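You operate a simulated robot arm through the tools that you are given. There is no shell and no other tool. Be economical: measure what you need, move in short steps, check, and stop when the job is done.

You are at the controls of a simulated robot arm. One attempt, no reset.

Task
Put the blue pad on top of the teal suncatcher.

The check looks at the end state, three seconds after you hand in, the way a careful person would. Anything else that was tipped, shoved, dropped, spilled or broken makes it a failure.

Robot
A 7-joint arm with a two-finger parallel gripper, fixed in place. Base frame: the origin is at the foot of the arm, x ahead of it, y to its left, z up; the work surface is at about z = 900. Readings come in mm, degrees, newtons and seconds.
With the tool pointing down near the work surface it reaches from about 240 to 680 mm from the base axis. Its first joint turns from -66.0 to 66.0 degrees. Payload 2.4 kg.
The tool frame sits at the grasp point between the pads (the TCP): z along the fingers, y along the line on which they close. The tips reach 30 mm beyond it. The gripper opens to 94 mm. The fingers are 28 mm wide and 10 mm thick; the gripper's body (50 by 96 mm) begins 55 mm behind the TCP.
Orientation is that of the tool frame in the base frame, as a unit quaternion [w, x, y, z]. With the fingers straight down and closing along the base's y, the tool's x points along the base's -x, its y along +y and its z along -z.

Tools
- The arm moves only by the tool apply_moves. Its argument "targets" is a list of rows, each a list of 5 numbers: the shift along the tool's x, y, z in mm, then the turn about the tool's z in degrees, then the finger opening in mm, from 0 to 94. In form: [[dx, dy, dz, yaw, fingers], ...]. A call has 1 to 12 rows; each row shifts and turns the commanded pose from where the row before left it, along the tool's axes as they then stand. A row lasts 0.2 s, in which the tool goes at most 50 mm and 8.6 degrees; a call with a longer step from one row to the next is refused whole, and so is a gripper value outside its range. Where a pose cannot be reached the arm comes as near as it can. A force on the tool above 40 N (or 10 N above the force at the start of the call, whichever is more), or a blocked arm, ends the call early, and 0.2 s more pass. Each finger travels about 153 mm/s and halts on what it meets, pressing with about 22 N; the grip force reading is that of the motor and also rises with nothing between the fingers. The clock runs only during rows and for 0.2 s after the last one: add rows that do not move to give the fingers time. The reply holds the time, the measured pose of the TCP, the force on the tool along the base axes, the opening and the grip force, in the units named above and with some noise.
- Cameras (640 x 400 px; columns grow to the right, rows downward): "scene" is fixed at [27.9, 445.3, 1475.9]; the picture's right is [-0.91, -0.40, 0.00], its down [-0.13, 0.29, -0.95] and it looks along [0.38, -0.87, -0.32] (base axes); focal length 312 px, centre (320, 200). "wrist" rides on the gripper at [-37, 0, -58] in the tool frame; the picture's right is [0.00, -1.00, 0.00], its down [0.97, 0.00, -0.24] and it looks along [0.24, 0.00, 0.97] (tool axes); focal length 218 px, centre (320, 200).
- grab_frame(camera): a new picture of that camera. The clock stands still meanwhile.
- probe_pixels(camera, pixels): for up to 12 pixels [column, row] of the newest picture of that camera ("zoom" is the newest enlarged one), the place [x, y, z] in the base frame of the surface seen there, good to about 2 mm, but the place of the scene camera against the robot may be out by one fixed shift of up to 18 mm in any direction. The clock stands still meanwhile.
- enlarge(camera, box): a new picture of the part [left, top, right, bottom] of that camera's present view, enlarged. The clock stands still meanwhile.
- job_done(): hands the job in; it is judged then, once.

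Go step by step. Measure first, check grasps and placings, and put right what went wrong. The budget is 60 turns and 30 pictures, counting those below and the enlarged ones. Unless the task says otherwise, let go and move clear before handing in, and close with one line.

The tools are called as name(argument=value, ...) on one line, values as JSON. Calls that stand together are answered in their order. apply_moves: Moves the arm, as the interface text tells. Its arguments: {"type":"object","properties":{"targets":{"type":"array","items":{"type":"array","items":{"type":"number"}}}},"required":["targets"]} The other tools are called the same way: grab_frame (camera) takes a picture; probe_pixels (camera, pixels) gives the place of the surface under pixels of a picture; enlarge (camera, box) takes an enlarged picture of a part of a camera's view; job_done () hands the job in.

At the start:

```text
clock: 0.0
ee_pos: [275.7, -183.8, 1270.0]
tcp_rot: [0.001, 0.0, 1.0, 0.0]
wrist_force: [-0.8, 0.1, 0.3]
finger_gap: 94.1
finger_force: 0.0
```

scene: 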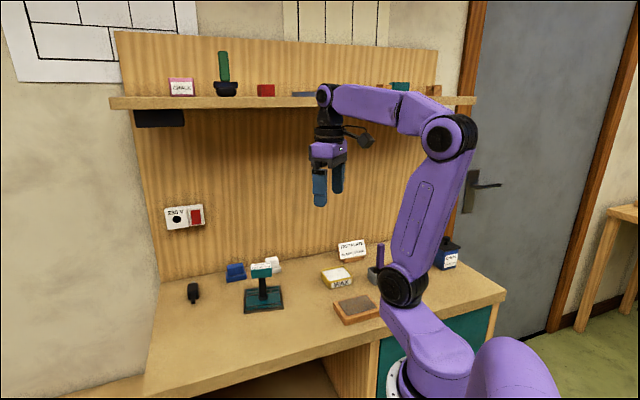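
wrist: 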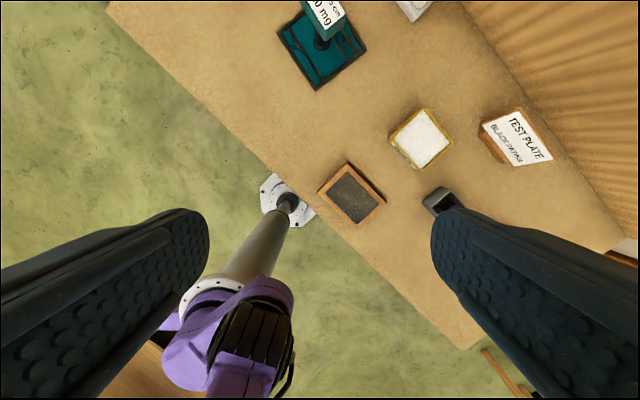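

The scene shows a blue item near (236,272) and a teal stand near (263,290), with a white block beside it. I'll enlarge that area to identify them.

enlarge(camera="scene", box=[170, 220, 330, 320])

enlarge(camera="scene", box=[310, 220, 470, 320])

enlarge(camera="scene", box=[120, 40, 440, 240])

```text
4.00 times, centred on (250, 270) of scene
```

zoom: 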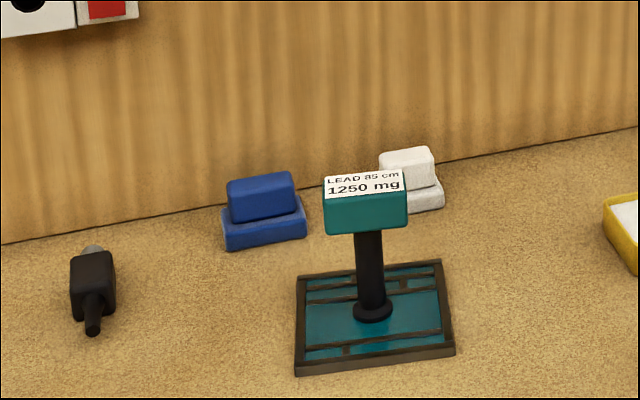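

```text
4.00 times, centred on (390, 270) of scene
```

zoom: 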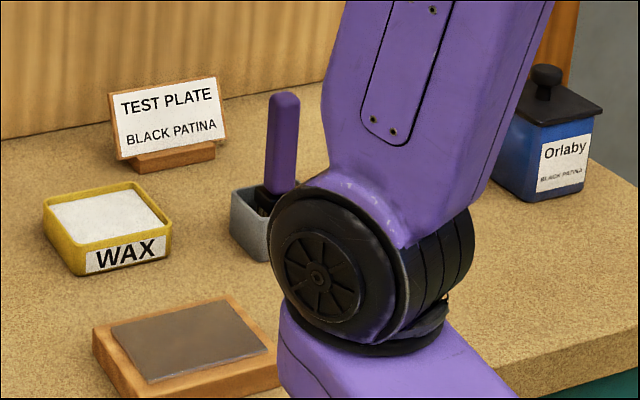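

```text
2.00 times, centred on (280, 140) of scene
```

zoom: 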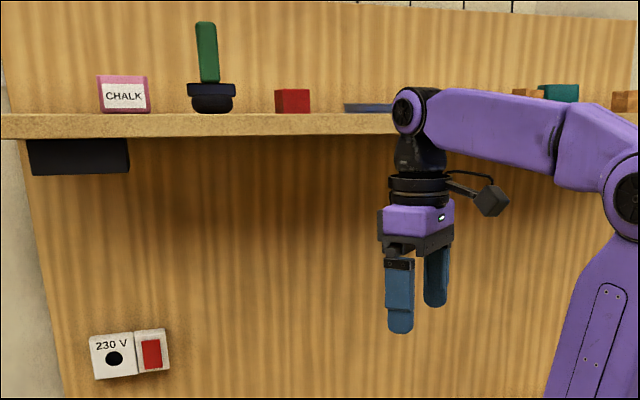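

The blue pad (a wider foot with a narrower block on it) is at about scene (236,272). The teal leaded panel at (263,299) carries a post with a block head. I'll measure both.

enlarge(camera="scene", box=[216, 250, 296, 320])

probe_pixels(camera="scene", pixels=[[235, 266], [227.5, 280.5], [245.5, 278], [236, 273], [252, 264], [270.5, 263.5], [261, 274], [262, 266.5], [244.5, 310.5], [283, 306.5], [246.5, 290.5], [280, 286.5]])

```text
5.71 times, centred on (256, 285) of scene
```

zoom: 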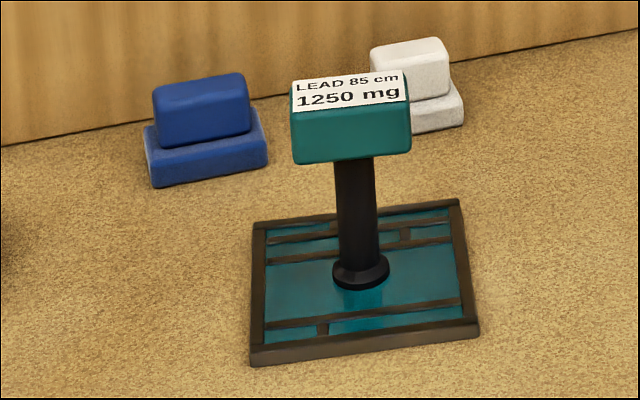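

```text
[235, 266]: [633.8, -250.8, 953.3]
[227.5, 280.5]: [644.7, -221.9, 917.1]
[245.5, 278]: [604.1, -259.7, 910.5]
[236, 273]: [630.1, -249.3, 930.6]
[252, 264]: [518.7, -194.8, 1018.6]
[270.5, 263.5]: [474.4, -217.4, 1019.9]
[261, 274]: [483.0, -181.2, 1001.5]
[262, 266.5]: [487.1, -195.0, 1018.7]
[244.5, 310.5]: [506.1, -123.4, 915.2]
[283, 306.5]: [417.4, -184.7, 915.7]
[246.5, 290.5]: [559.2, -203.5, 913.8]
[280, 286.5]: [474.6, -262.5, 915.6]
```

The panel is about 108x100 mm with its top near z 915. The head is near (492,-200) with its top at z about 1019. The pad sits near (630,-250), close to the wall. I'll probe the wall and shelf edges and move so the wrist camera can see the pad.

probe_pixels(camera="scene", pixels=[[200, 255], [250, 240], [300, 230], [200, 106], [280, 106], [200, 99], [232, 262], [276, 261], [193, 290], [185, 218], [160, 120]])

apply_moves(targets=[[-40, 0, 10, 0, 94], [-40, 0, 15, 0, 94], [-40, 0, 15, 0, 94], [-40, 0, 15, 0, 94], [-40, 0, 15, 0, 94], [0, 0, 0, 0, 94]])

grab_frame(camera="wrist")

```text
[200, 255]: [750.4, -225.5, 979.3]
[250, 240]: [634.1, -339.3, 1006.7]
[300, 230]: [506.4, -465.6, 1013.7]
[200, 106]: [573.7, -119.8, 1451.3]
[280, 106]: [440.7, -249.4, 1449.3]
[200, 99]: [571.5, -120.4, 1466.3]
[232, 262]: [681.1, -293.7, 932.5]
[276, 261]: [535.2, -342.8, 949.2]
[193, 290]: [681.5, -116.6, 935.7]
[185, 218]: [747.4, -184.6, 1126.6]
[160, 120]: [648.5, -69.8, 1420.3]
```

```text
clock: 1.4
ee_pos: [475.7, -182.4, 1199.6]
tcp_rot: [0.0, 0.0, 1.0, 0.0]
wrist_force: [0.2, 0.0, -0.7]
finger_gap: 93.9
finger_force: 0.1
```

```text
23 pictures are left
```

wrist: 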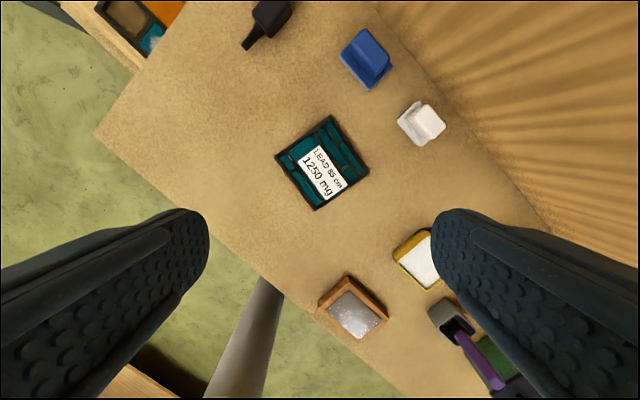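

The wall runs at about 45°, and the shelf (z about 1440) overhangs the pad. The wrist view shows the pad at (365,60) and the suncatcher at (322,165), so I'll enlarge both and probe without the fixed shift.

enlarge(camera="wrist", box=[260, 0, 460, 125])

probe_pixels(camera="zoom", pixels=[[255, 170], [348, 98], [415, 206], [345, 285], [300, 165], [330, 215], [385, 215], [340, 110]])

enlarge(camera="wrist", box=[260, 100, 388, 220])

```text
3.20 times, centred on (360, 62) of wrist
```

zoom: 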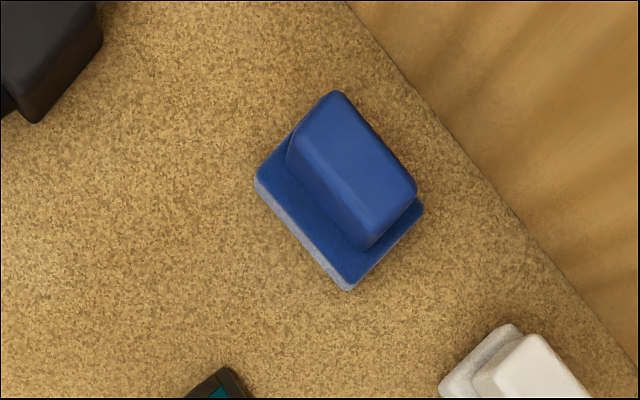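

```text
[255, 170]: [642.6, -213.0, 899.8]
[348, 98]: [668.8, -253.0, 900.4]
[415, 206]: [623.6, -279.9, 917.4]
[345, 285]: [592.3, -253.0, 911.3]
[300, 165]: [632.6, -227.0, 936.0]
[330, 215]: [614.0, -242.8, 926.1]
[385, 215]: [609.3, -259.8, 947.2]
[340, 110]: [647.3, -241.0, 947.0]
```

```text
3.33 times, centred on (324, 160) of wrist
```

zoom: 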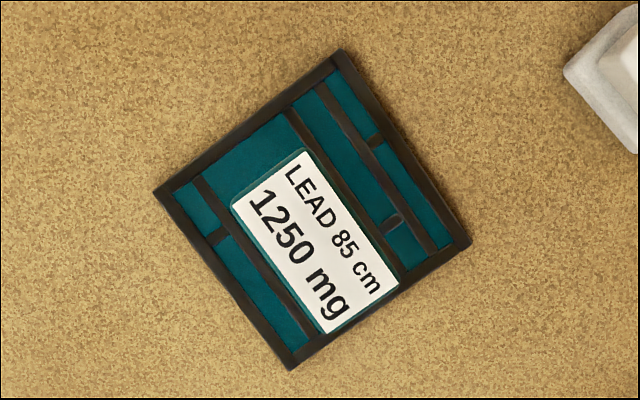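

I can see the head corners at zoom (232,205), (305,150), (400,275) and (325,333), so I'll probe them along with the panel corners.

probe_pixels(camera="zoom", pixels=[[238, 207], [305, 156], [396, 273], [328, 327], [315, 240], [165, 195], [340, 60], [465, 240], [290, 360], [270, 140]])

enlarge(camera="wrist", box=[320, 15, 416, 105])

probe_pixels(camera="zoom", pixels=[[222, 100], [160, 190], [300, 350], [400, 240], [280, 215], [330, 210], [140, 220], [280, 440], [270, 375], [110, 230]])

```text
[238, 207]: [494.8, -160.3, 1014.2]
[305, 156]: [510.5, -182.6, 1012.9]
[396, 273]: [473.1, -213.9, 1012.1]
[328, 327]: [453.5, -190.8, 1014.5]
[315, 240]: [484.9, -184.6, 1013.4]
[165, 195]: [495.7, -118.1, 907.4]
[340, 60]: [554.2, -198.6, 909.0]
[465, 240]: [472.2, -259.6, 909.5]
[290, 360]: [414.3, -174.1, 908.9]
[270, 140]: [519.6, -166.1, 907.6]
```

```text
4.44 times, centred on (368, 60) of wrist
```

zoom: 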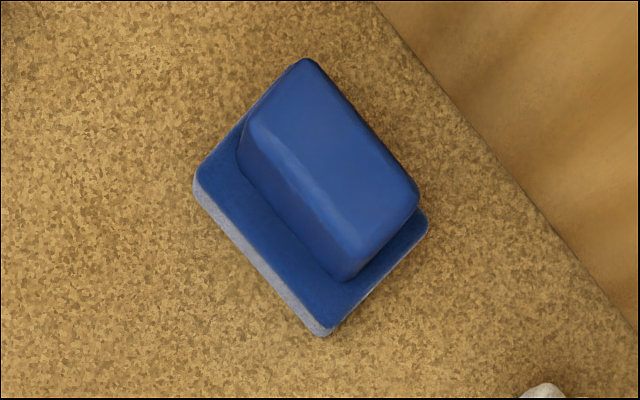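

```text
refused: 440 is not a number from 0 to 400
```

Head top centre is about (483,-187,1013), roughly 52x32 mm, with its long axis at about 38-40° to base x. Next I'll probe the pad's block and foot corners in this zoom.

probe_pixels(camera="zoom", pixels=[[308, 70], [262, 125], [350, 240], [410, 195], [320, 155], [202, 182], [320, 318], [418, 228], [240, 130], [330, 295], [290, 215], [222, 185]])

```text
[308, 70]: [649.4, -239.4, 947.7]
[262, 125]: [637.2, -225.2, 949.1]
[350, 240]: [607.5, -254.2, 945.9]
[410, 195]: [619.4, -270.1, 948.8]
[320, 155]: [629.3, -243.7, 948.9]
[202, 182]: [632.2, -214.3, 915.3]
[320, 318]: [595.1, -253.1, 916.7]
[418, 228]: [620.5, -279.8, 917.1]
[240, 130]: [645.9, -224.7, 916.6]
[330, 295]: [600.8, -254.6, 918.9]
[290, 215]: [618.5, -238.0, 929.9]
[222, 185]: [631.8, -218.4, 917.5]
```

The block is about 45x25 mm, centred near (628,-247) with its top at 949. The foot is about 54x37 mm with its top at 917, and both long axes lie at about 45°. I'll check the wall clearance at zoom (395,30)/(520,190) before choosing a grip direction.

probe_pixels(camera="zoom", pixels=[[400, 20], [450, 80], [520, 170], [600, 270], [545, 390]])

probe_pixels(camera="wrist", pixels=[[398, 122], [415, 104], [430, 104], [443, 126], [425, 145], [260, 25], [285, 20]])

```text
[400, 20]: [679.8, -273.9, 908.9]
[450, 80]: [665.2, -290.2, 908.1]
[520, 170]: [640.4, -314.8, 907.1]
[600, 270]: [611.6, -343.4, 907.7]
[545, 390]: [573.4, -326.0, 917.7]
```

```text
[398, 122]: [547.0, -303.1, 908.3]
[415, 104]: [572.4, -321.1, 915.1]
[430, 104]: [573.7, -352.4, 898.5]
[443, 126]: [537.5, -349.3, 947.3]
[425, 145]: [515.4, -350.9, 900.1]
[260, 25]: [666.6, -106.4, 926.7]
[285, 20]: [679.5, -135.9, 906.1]
```

The wall is 55 mm from the pad's centre. I'll grip the block across its short side (tool yaw -45) with tips just above the foot, offset slightly away from the wall. I'll yaw, narrow the fingers and lower first.

apply_moves(targets=[[0, 0, 0, -7.5, 80], [0, 0, 0, -7.5, 65], [0, 0, 0, -7.5, 52], [0, 0, 0, -7.5, 52], [0, 0, 0, -7.5, 52], [0, 0, 0, -7.5, 52], [0, 0, 40, 0, 52], [0, 0, 40, 0, 52], [0, 0, 40, 0, 52], [0, 0, 0, 0, 52]])

```text
clock: 3.6
ee_pos: [475.7, -182.3, 1078.0]
tcp_rot: [0.0, -0.383, 0.924, 0.0]
wrist_force: [-0.7, -0.6, 0.0]
finger_gap: 52.0
finger_force: 0.0
```

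The pose is as planned, so I'll slide across to above the pad.

apply_moves(targets=[[-15.6, -37.2, 5, 0, 52], [-15.6, -37.2, 5, 0, 52], [-15.6, -37.2, 5, 0, 52], [-15.6, -37.2, 5, 0, 52], [0, 0, 0, 0, 52]])

grab_frame(camera="wrist")

grab_frame(camera="scene")

```text
clock: 4.8
ee_pos: [623.8, -244.5, 1058.4]
tcp_rot: [0.001, -0.382, 0.924, 0.001]
wrist_force: [0.1, 0.3, -0.3]
finger_gap: 51.9
finger_force: 0.0
```

```text
19 pictures are left
```

wrist: 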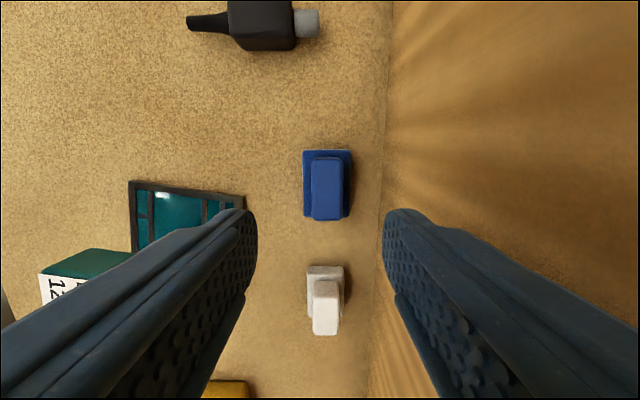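

```text
18 pictures are left
```

scene: 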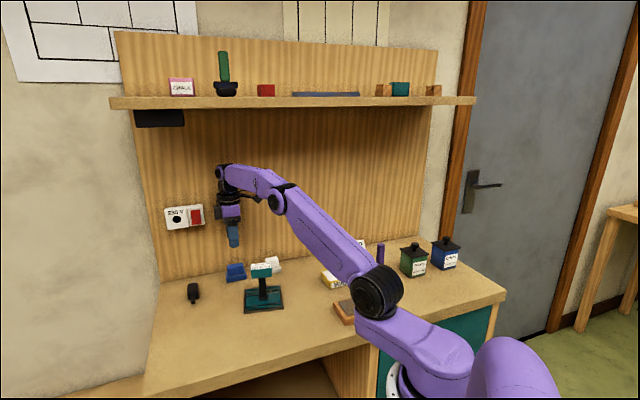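

The pad is square to the fingers, with its block at wrist (327,188). I'll re-probe it from here.

probe_pixels(camera="wrist", pixels=[[314, 162], [340, 162], [316, 214], [340, 214], [327, 185], [307, 190], [305, 155], [348, 155], [330, 219], [385, 160]])

```text
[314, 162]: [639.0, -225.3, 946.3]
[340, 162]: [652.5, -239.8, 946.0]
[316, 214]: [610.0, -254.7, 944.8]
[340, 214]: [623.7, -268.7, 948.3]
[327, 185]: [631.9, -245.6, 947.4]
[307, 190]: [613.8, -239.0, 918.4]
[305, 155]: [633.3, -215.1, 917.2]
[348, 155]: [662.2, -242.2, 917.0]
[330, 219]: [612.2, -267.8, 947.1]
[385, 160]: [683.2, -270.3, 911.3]
```

The block's centre is about (631,-247). I'll shift 3 mm along each axis and descend most of the way.

apply_moves(targets=[[-3, -3.5, 30, 0, 52], [0, 0, 30, 0, 52], [0, 0, 25, 0, 52], [0, 0, 12, 0, 52], [0, 0, 0, 0, 52], [0, 0, 0, 0, 52]])

grab_frame(camera="wrist")

```text
clock: 6.2
ee_pos: [630.3, -244.3, 962.2]
tcp_rot: [0.0, -0.383, 0.924, 0.0]
wrist_force: [-0.8, 0.3, 0.4]
finger_gap: 52.3
finger_force: 0.1
```

```text
17 pictures are left
```

wrist: 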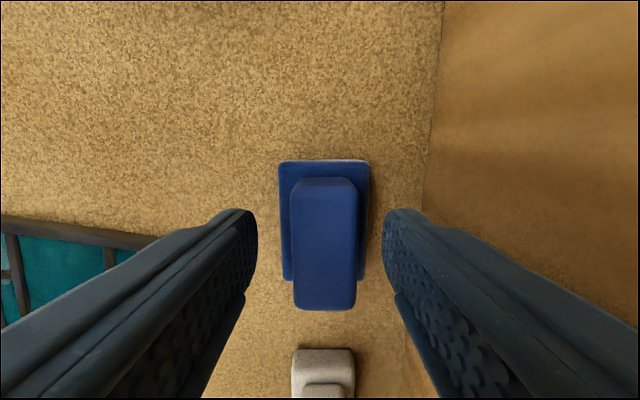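

The block is centred between the fingers (columns 290-358, rows 180-308). I'll lower 11 mm and close.

apply_moves(targets=[[0, 0, 6, 0, 52], [0, 0, 5, 0, 52], [0, 0, 0, 0, 52], [0, 0, 0, 0, 36], [0, 0, 0, 0, 20], [0, 0, 0, 0, 10], [0, 0, 0, 0, 10]])

grab_frame(camera="wrist")

```text
clock: 7.8
ee_pos: [630.1, -245.5, 953.0]
tcp_rot: [0.001, -0.383, 0.924, -0.002]
wrist_force: [2.3, -0.6, 10.8]
finger_gap: 25.3
finger_force: 21.4
```

```text
16 pictures are left
```

wrist: 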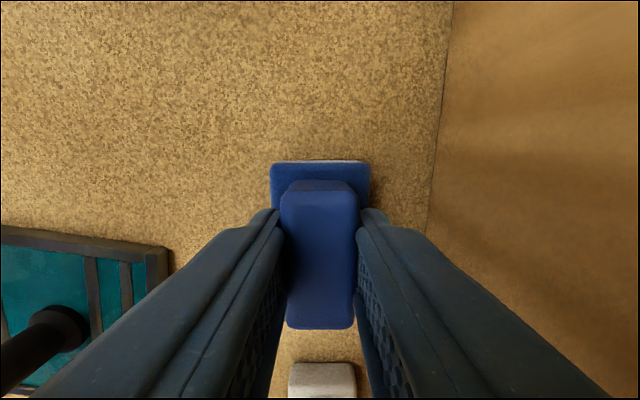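

The block is gripped at 25.3 mm, with the tips lightly on the foot. I'll lift straight up.

apply_moves(targets=[[0, 0, -10, 0, 10], [0, 0, -20, 0, 10], [0, 0, -30, 0, 10], [0, 0, -35, 0, 10], [0, 0, -35, 0, 10], [0, 0, -30, 0, 10], [0, 0, 0, 0, 10]])

grab_frame(camera="scene")

grab_frame(camera="wrist")

```text
clock: 9.4
ee_pos: [618.5, -242.2, 1100.5]
tcp_rot: [0.0, -0.383, 0.924, 0.0]
wrist_force: [-0.1, 0.9, -0.2]
finger_gap: 25.5
finger_force: 21.7
out of reach, approached as far as the arm can: row 6
```

```text
15 pictures are left
```

scene: 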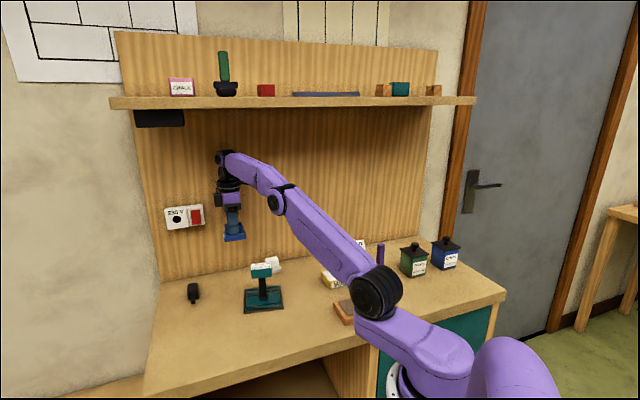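

```text
14 pictures are left
```

wrist: 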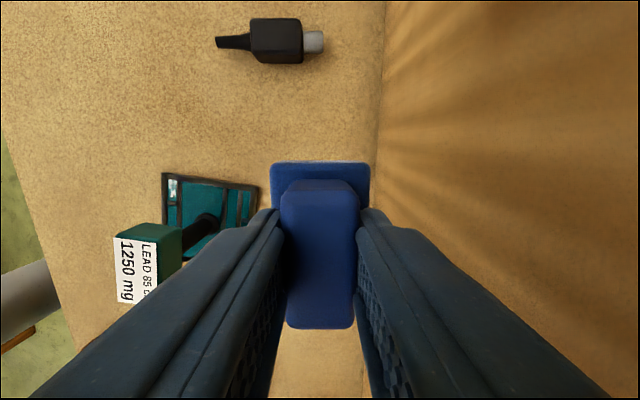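

The whole pad came up. I'll probe the foot's visible edge and the head from here to find the pad's offset from the TCP.

probe_pixels(camera="wrist", pixels=[[275, 168], [320, 165], [366, 168], [320, 184], [320, 325], [320, 250], [118, 242], [152, 245], [120, 298], [154, 298], [135, 270]])

```text
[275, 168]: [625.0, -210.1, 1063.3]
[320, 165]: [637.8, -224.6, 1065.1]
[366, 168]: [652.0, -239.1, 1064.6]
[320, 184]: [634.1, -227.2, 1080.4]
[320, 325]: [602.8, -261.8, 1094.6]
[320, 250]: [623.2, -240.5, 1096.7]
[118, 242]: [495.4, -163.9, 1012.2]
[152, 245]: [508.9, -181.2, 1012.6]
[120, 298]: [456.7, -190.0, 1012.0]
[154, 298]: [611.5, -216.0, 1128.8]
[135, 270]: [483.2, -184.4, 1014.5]
```

The pad's centre coincides with the TCP within about 1 mm. I'll carry it to above the head centre (483.5,-187), rising a little, then turn +8° to match the head.

apply_moves(targets=[[11.3, 26.9, -4, 0, 10], [11.3, 26.9, -4, 0, 10], [11.3, 26.9, 0, 0, 10], [11.3, 26.9, 0, 0, 10], [11.3, 26.9, 0, 0, 10], [0, 0, 0, 4, 10], [0, 0, 0, 4, 10], [0, 0, 0, 0, 10]])

grab_frame(camera="wrist")

enlarge(camera="scene", box=[206, 210, 334, 310])

```text
clock: 11.2
ee_pos: [484.7, -188.2, 1108.0]
tcp_rot: [0.0, -0.316, 0.949, 0.0]
wrist_force: [0.1, -0.3, -0.4]
finger_gap: 25.3
finger_force: 22.4
```

```text
13 pictures are left
```

wrist: 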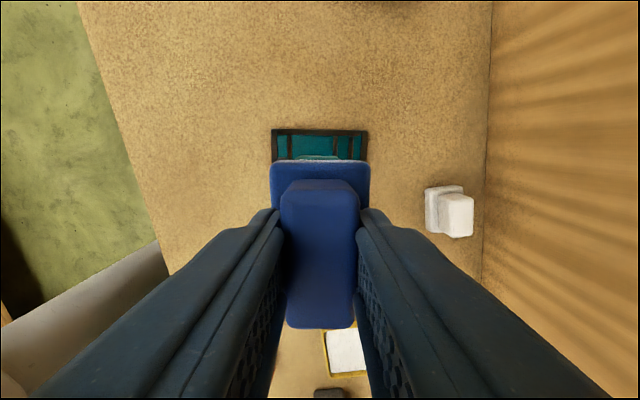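

```text
4.00 times, centred on (270, 260) of scene
```

zoom: 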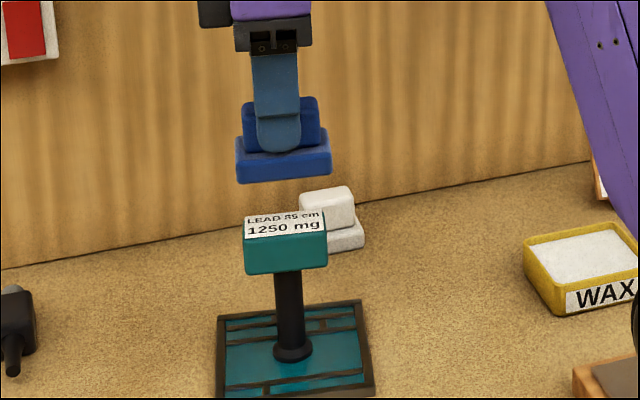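

The panel is square to the pad and centred (columns 273-367 against the foot's 271-369). I'll lower to just above the head.

apply_moves(targets=[[0, 1.3, 12, 0, 10], [0, 0, 12, 0, 10], [0, 0, 9, 0, 10], [0, 0, 0, 0, 10], [0, 0, 0, 0, 10]])

enlarge(camera="scene", box=[230, 235, 294, 275])

```text
clock: 12.4
ee_pos: [483.9, -187.5, 1076.0]
tcp_rot: [0.0, -0.317, 0.948, 0.0]
wrist_force: [0.1, 0.0, 0.2]
finger_gap: 25.2
finger_force: 21.5
```

```text
10.00 times, centred on (262, 255) of scene
```

zoom: 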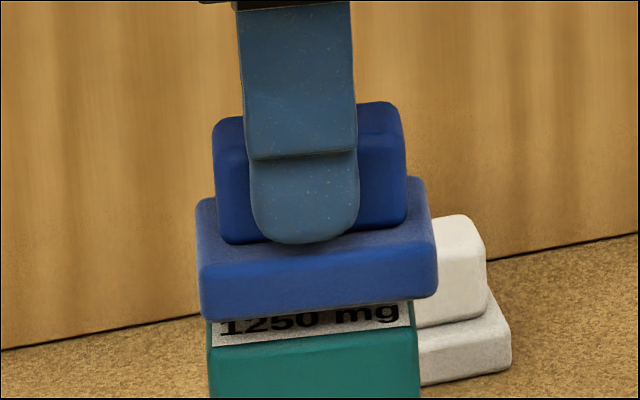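

The pad is centred over the head with a gap of about 10 mm. I'll lower in small steps and watch the force.

apply_moves(targets=[[0, 0, 3, 0, 10], [0, 0, 2, 0, 10], [0, 0, 1.5, 0, 10], [0, 0, 0, 0, 10], [0, 0, 0, 0, 10]])

```text
clock: 13.6
ee_pos: [484.2, -186.2, 1068.8]
tcp_rot: [0.001, -0.318, 0.948, -0.001]
wrist_force: [0.3, 0.3, -1.0]
finger_gap: 25.4
finger_force: 22.0
```

apply_moves(targets=[[0, 0, 1, 0, 10], [0, 0, 1, 0, 10], [0, 0, 0, 0, 10]])

enlarge(camera="scene", box=[230, 240, 294, 280])

```text
clock: 14.4
ee_pos: [483.6, -186.7, 1067.0]
tcp_rot: [0.0, -0.318, 0.948, 0.0]
wrist_force: [0.0, -0.8, -0.8]
finger_gap: 25.2
finger_force: 22.2
```

```text
10.00 times, centred on (262, 260) of scene
```

zoom: 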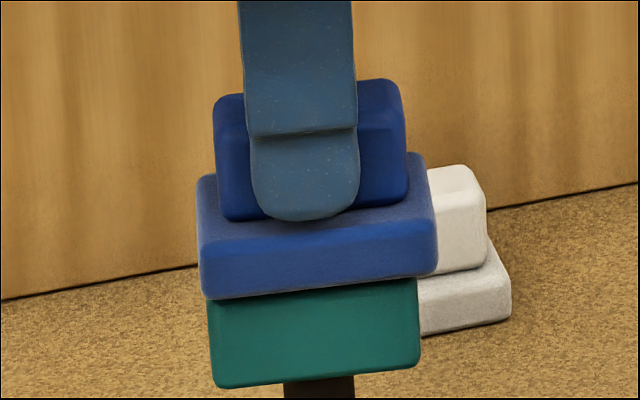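

The readings show no contact force yet, and the pad is nearly touching. I'll keep lowering 1 mm at a time.

apply_moves(targets=[[0, 0, 1, 0, 10], [0, 0, 0, 0, 10]])

apply_moves(targets=[[0, 0, 1, 0, 10], [0, 0, 0, 0, 10]])

```text
clock: 15.0
ee_pos: [482.7, -187.2, 1066.1]
tcp_rot: [0.0, -0.318, 0.948, 0.0]
wrist_force: [-0.3, -0.4, 0.0]
finger_gap: 25.1
finger_force: 22.3
```

```text
clock: 15.6
ee_pos: [483.3, -188.2, 1065.2]
tcp_rot: [0.0, -0.318, 0.948, 0.0]
wrist_force: [0.3, -0.2, 1.2]
finger_gap: 25.1
finger_force: 22.3
```

apply_moves(targets=[[0, 0, 0.8, 0, 10], [0, 0, 0, 0, 10]])

enlarge(camera="scene", box=[230, 240, 294, 280])

```text
clock: 16.2
ee_pos: [483.6, -187.4, 1065.0]
tcp_rot: [0.001, -0.317, 0.948, -0.001]
wrist_force: [-3.7, -0.6, 10.7]
finger_gap: 25.3
finger_force: 22.1
```

```text
10.00 times, centred on (262, 260) of scene
```

zoom: 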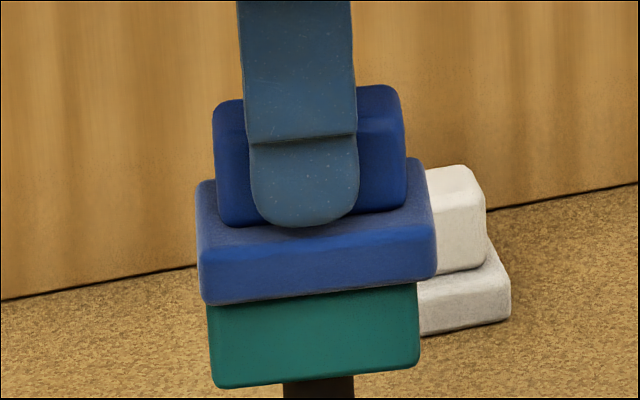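

Contact is made at about 10 N up. I'll ease off slightly, open gently, and rise straight up.

apply_moves(targets=[[0, 0, -0.6, 0, 10], [0, 0, 0, 0, 28], [0, 0, 0, 0, 38], [0, 0, 0, 0, 50], [0, 0, 0, 0, 50]])

enlarge(camera="scene", box=[214, 230, 310, 320])

grab_frame(camera="wrist")

```text
clock: 17.4
ee_pos: [483.3, -186.8, 1065.2]
tcp_rot: [0.0, -0.316, 0.949, 0.0]
wrist_force: [-0.2, -0.2, 0.3]
finger_gap: 50.0
finger_force: 0.1
```

```text
4.44 times, centred on (262, 275) of scene
```

zoom: 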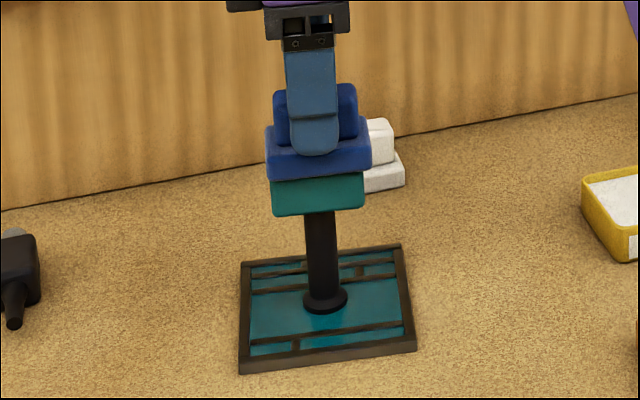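

```text
7 pictures are left
```

wrist: 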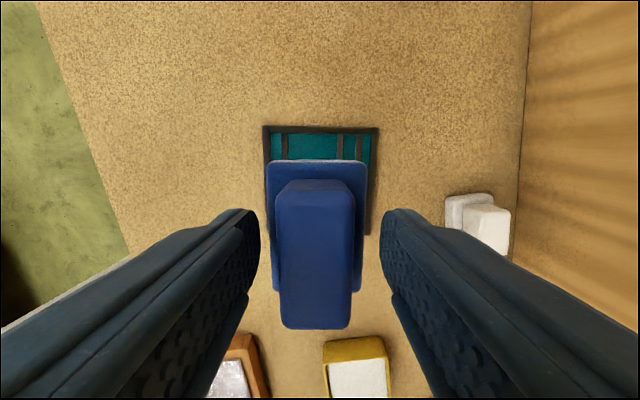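

The pad rests on the head and both fingers are clear of it. I'll rise straight up and back off.

apply_moves(targets=[[0, 0, -10, 0, 50], [0, 0, -25, 0, 50], [0, 0, -35, 0, 50], [0, 0, -35, 0, 50], [20, 0, -20, 0, 50], [35, 0, 0, 0, 50], [35, 0, 0, 0, 50], [0, 0, 0, 0, 50], [0, 0, 0, 0, 50]])

grab_frame(camera="scene")

enlarge(camera="scene", box=[214, 230, 310, 320])

grab_frame(camera="wrist")

```text
clock: 19.4
ee_pos: [410.8, -241.4, 1191.1]
tcp_rot: [0.0, -0.317, 0.949, 0.0]
wrist_force: [0.5, 0.4, 0.6]
finger_gap: 50.1
finger_force: 0.0
```

```text
6 pictures are left
```

scene: 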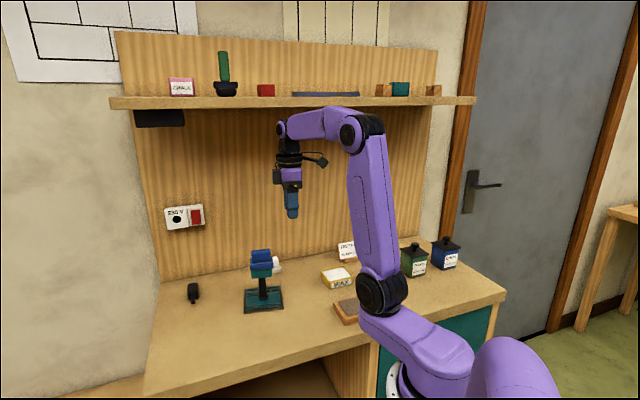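

```text
4.44 times, centred on (262, 275) of scene
```

zoom: 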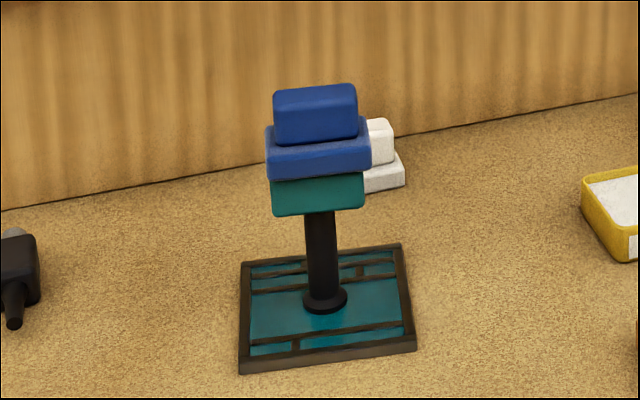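

```text
4 pictures are left
```

wrist: 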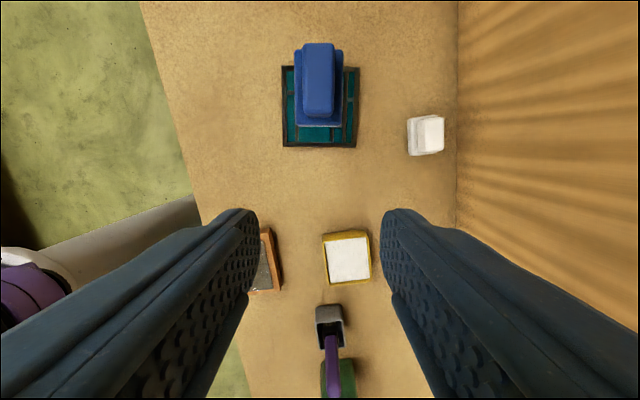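

The pad sits level and centred on the suncatcher's head (zoom (317,150)). Nothing else has moved and the arm is clear, so I'm handing in.

job_done()

```text
The job is handed in.
```

The blue pad is resting level on top of the teal suncatcher's raised block. The gripper is open and clear, nothing else was moved, and the job is handed in.
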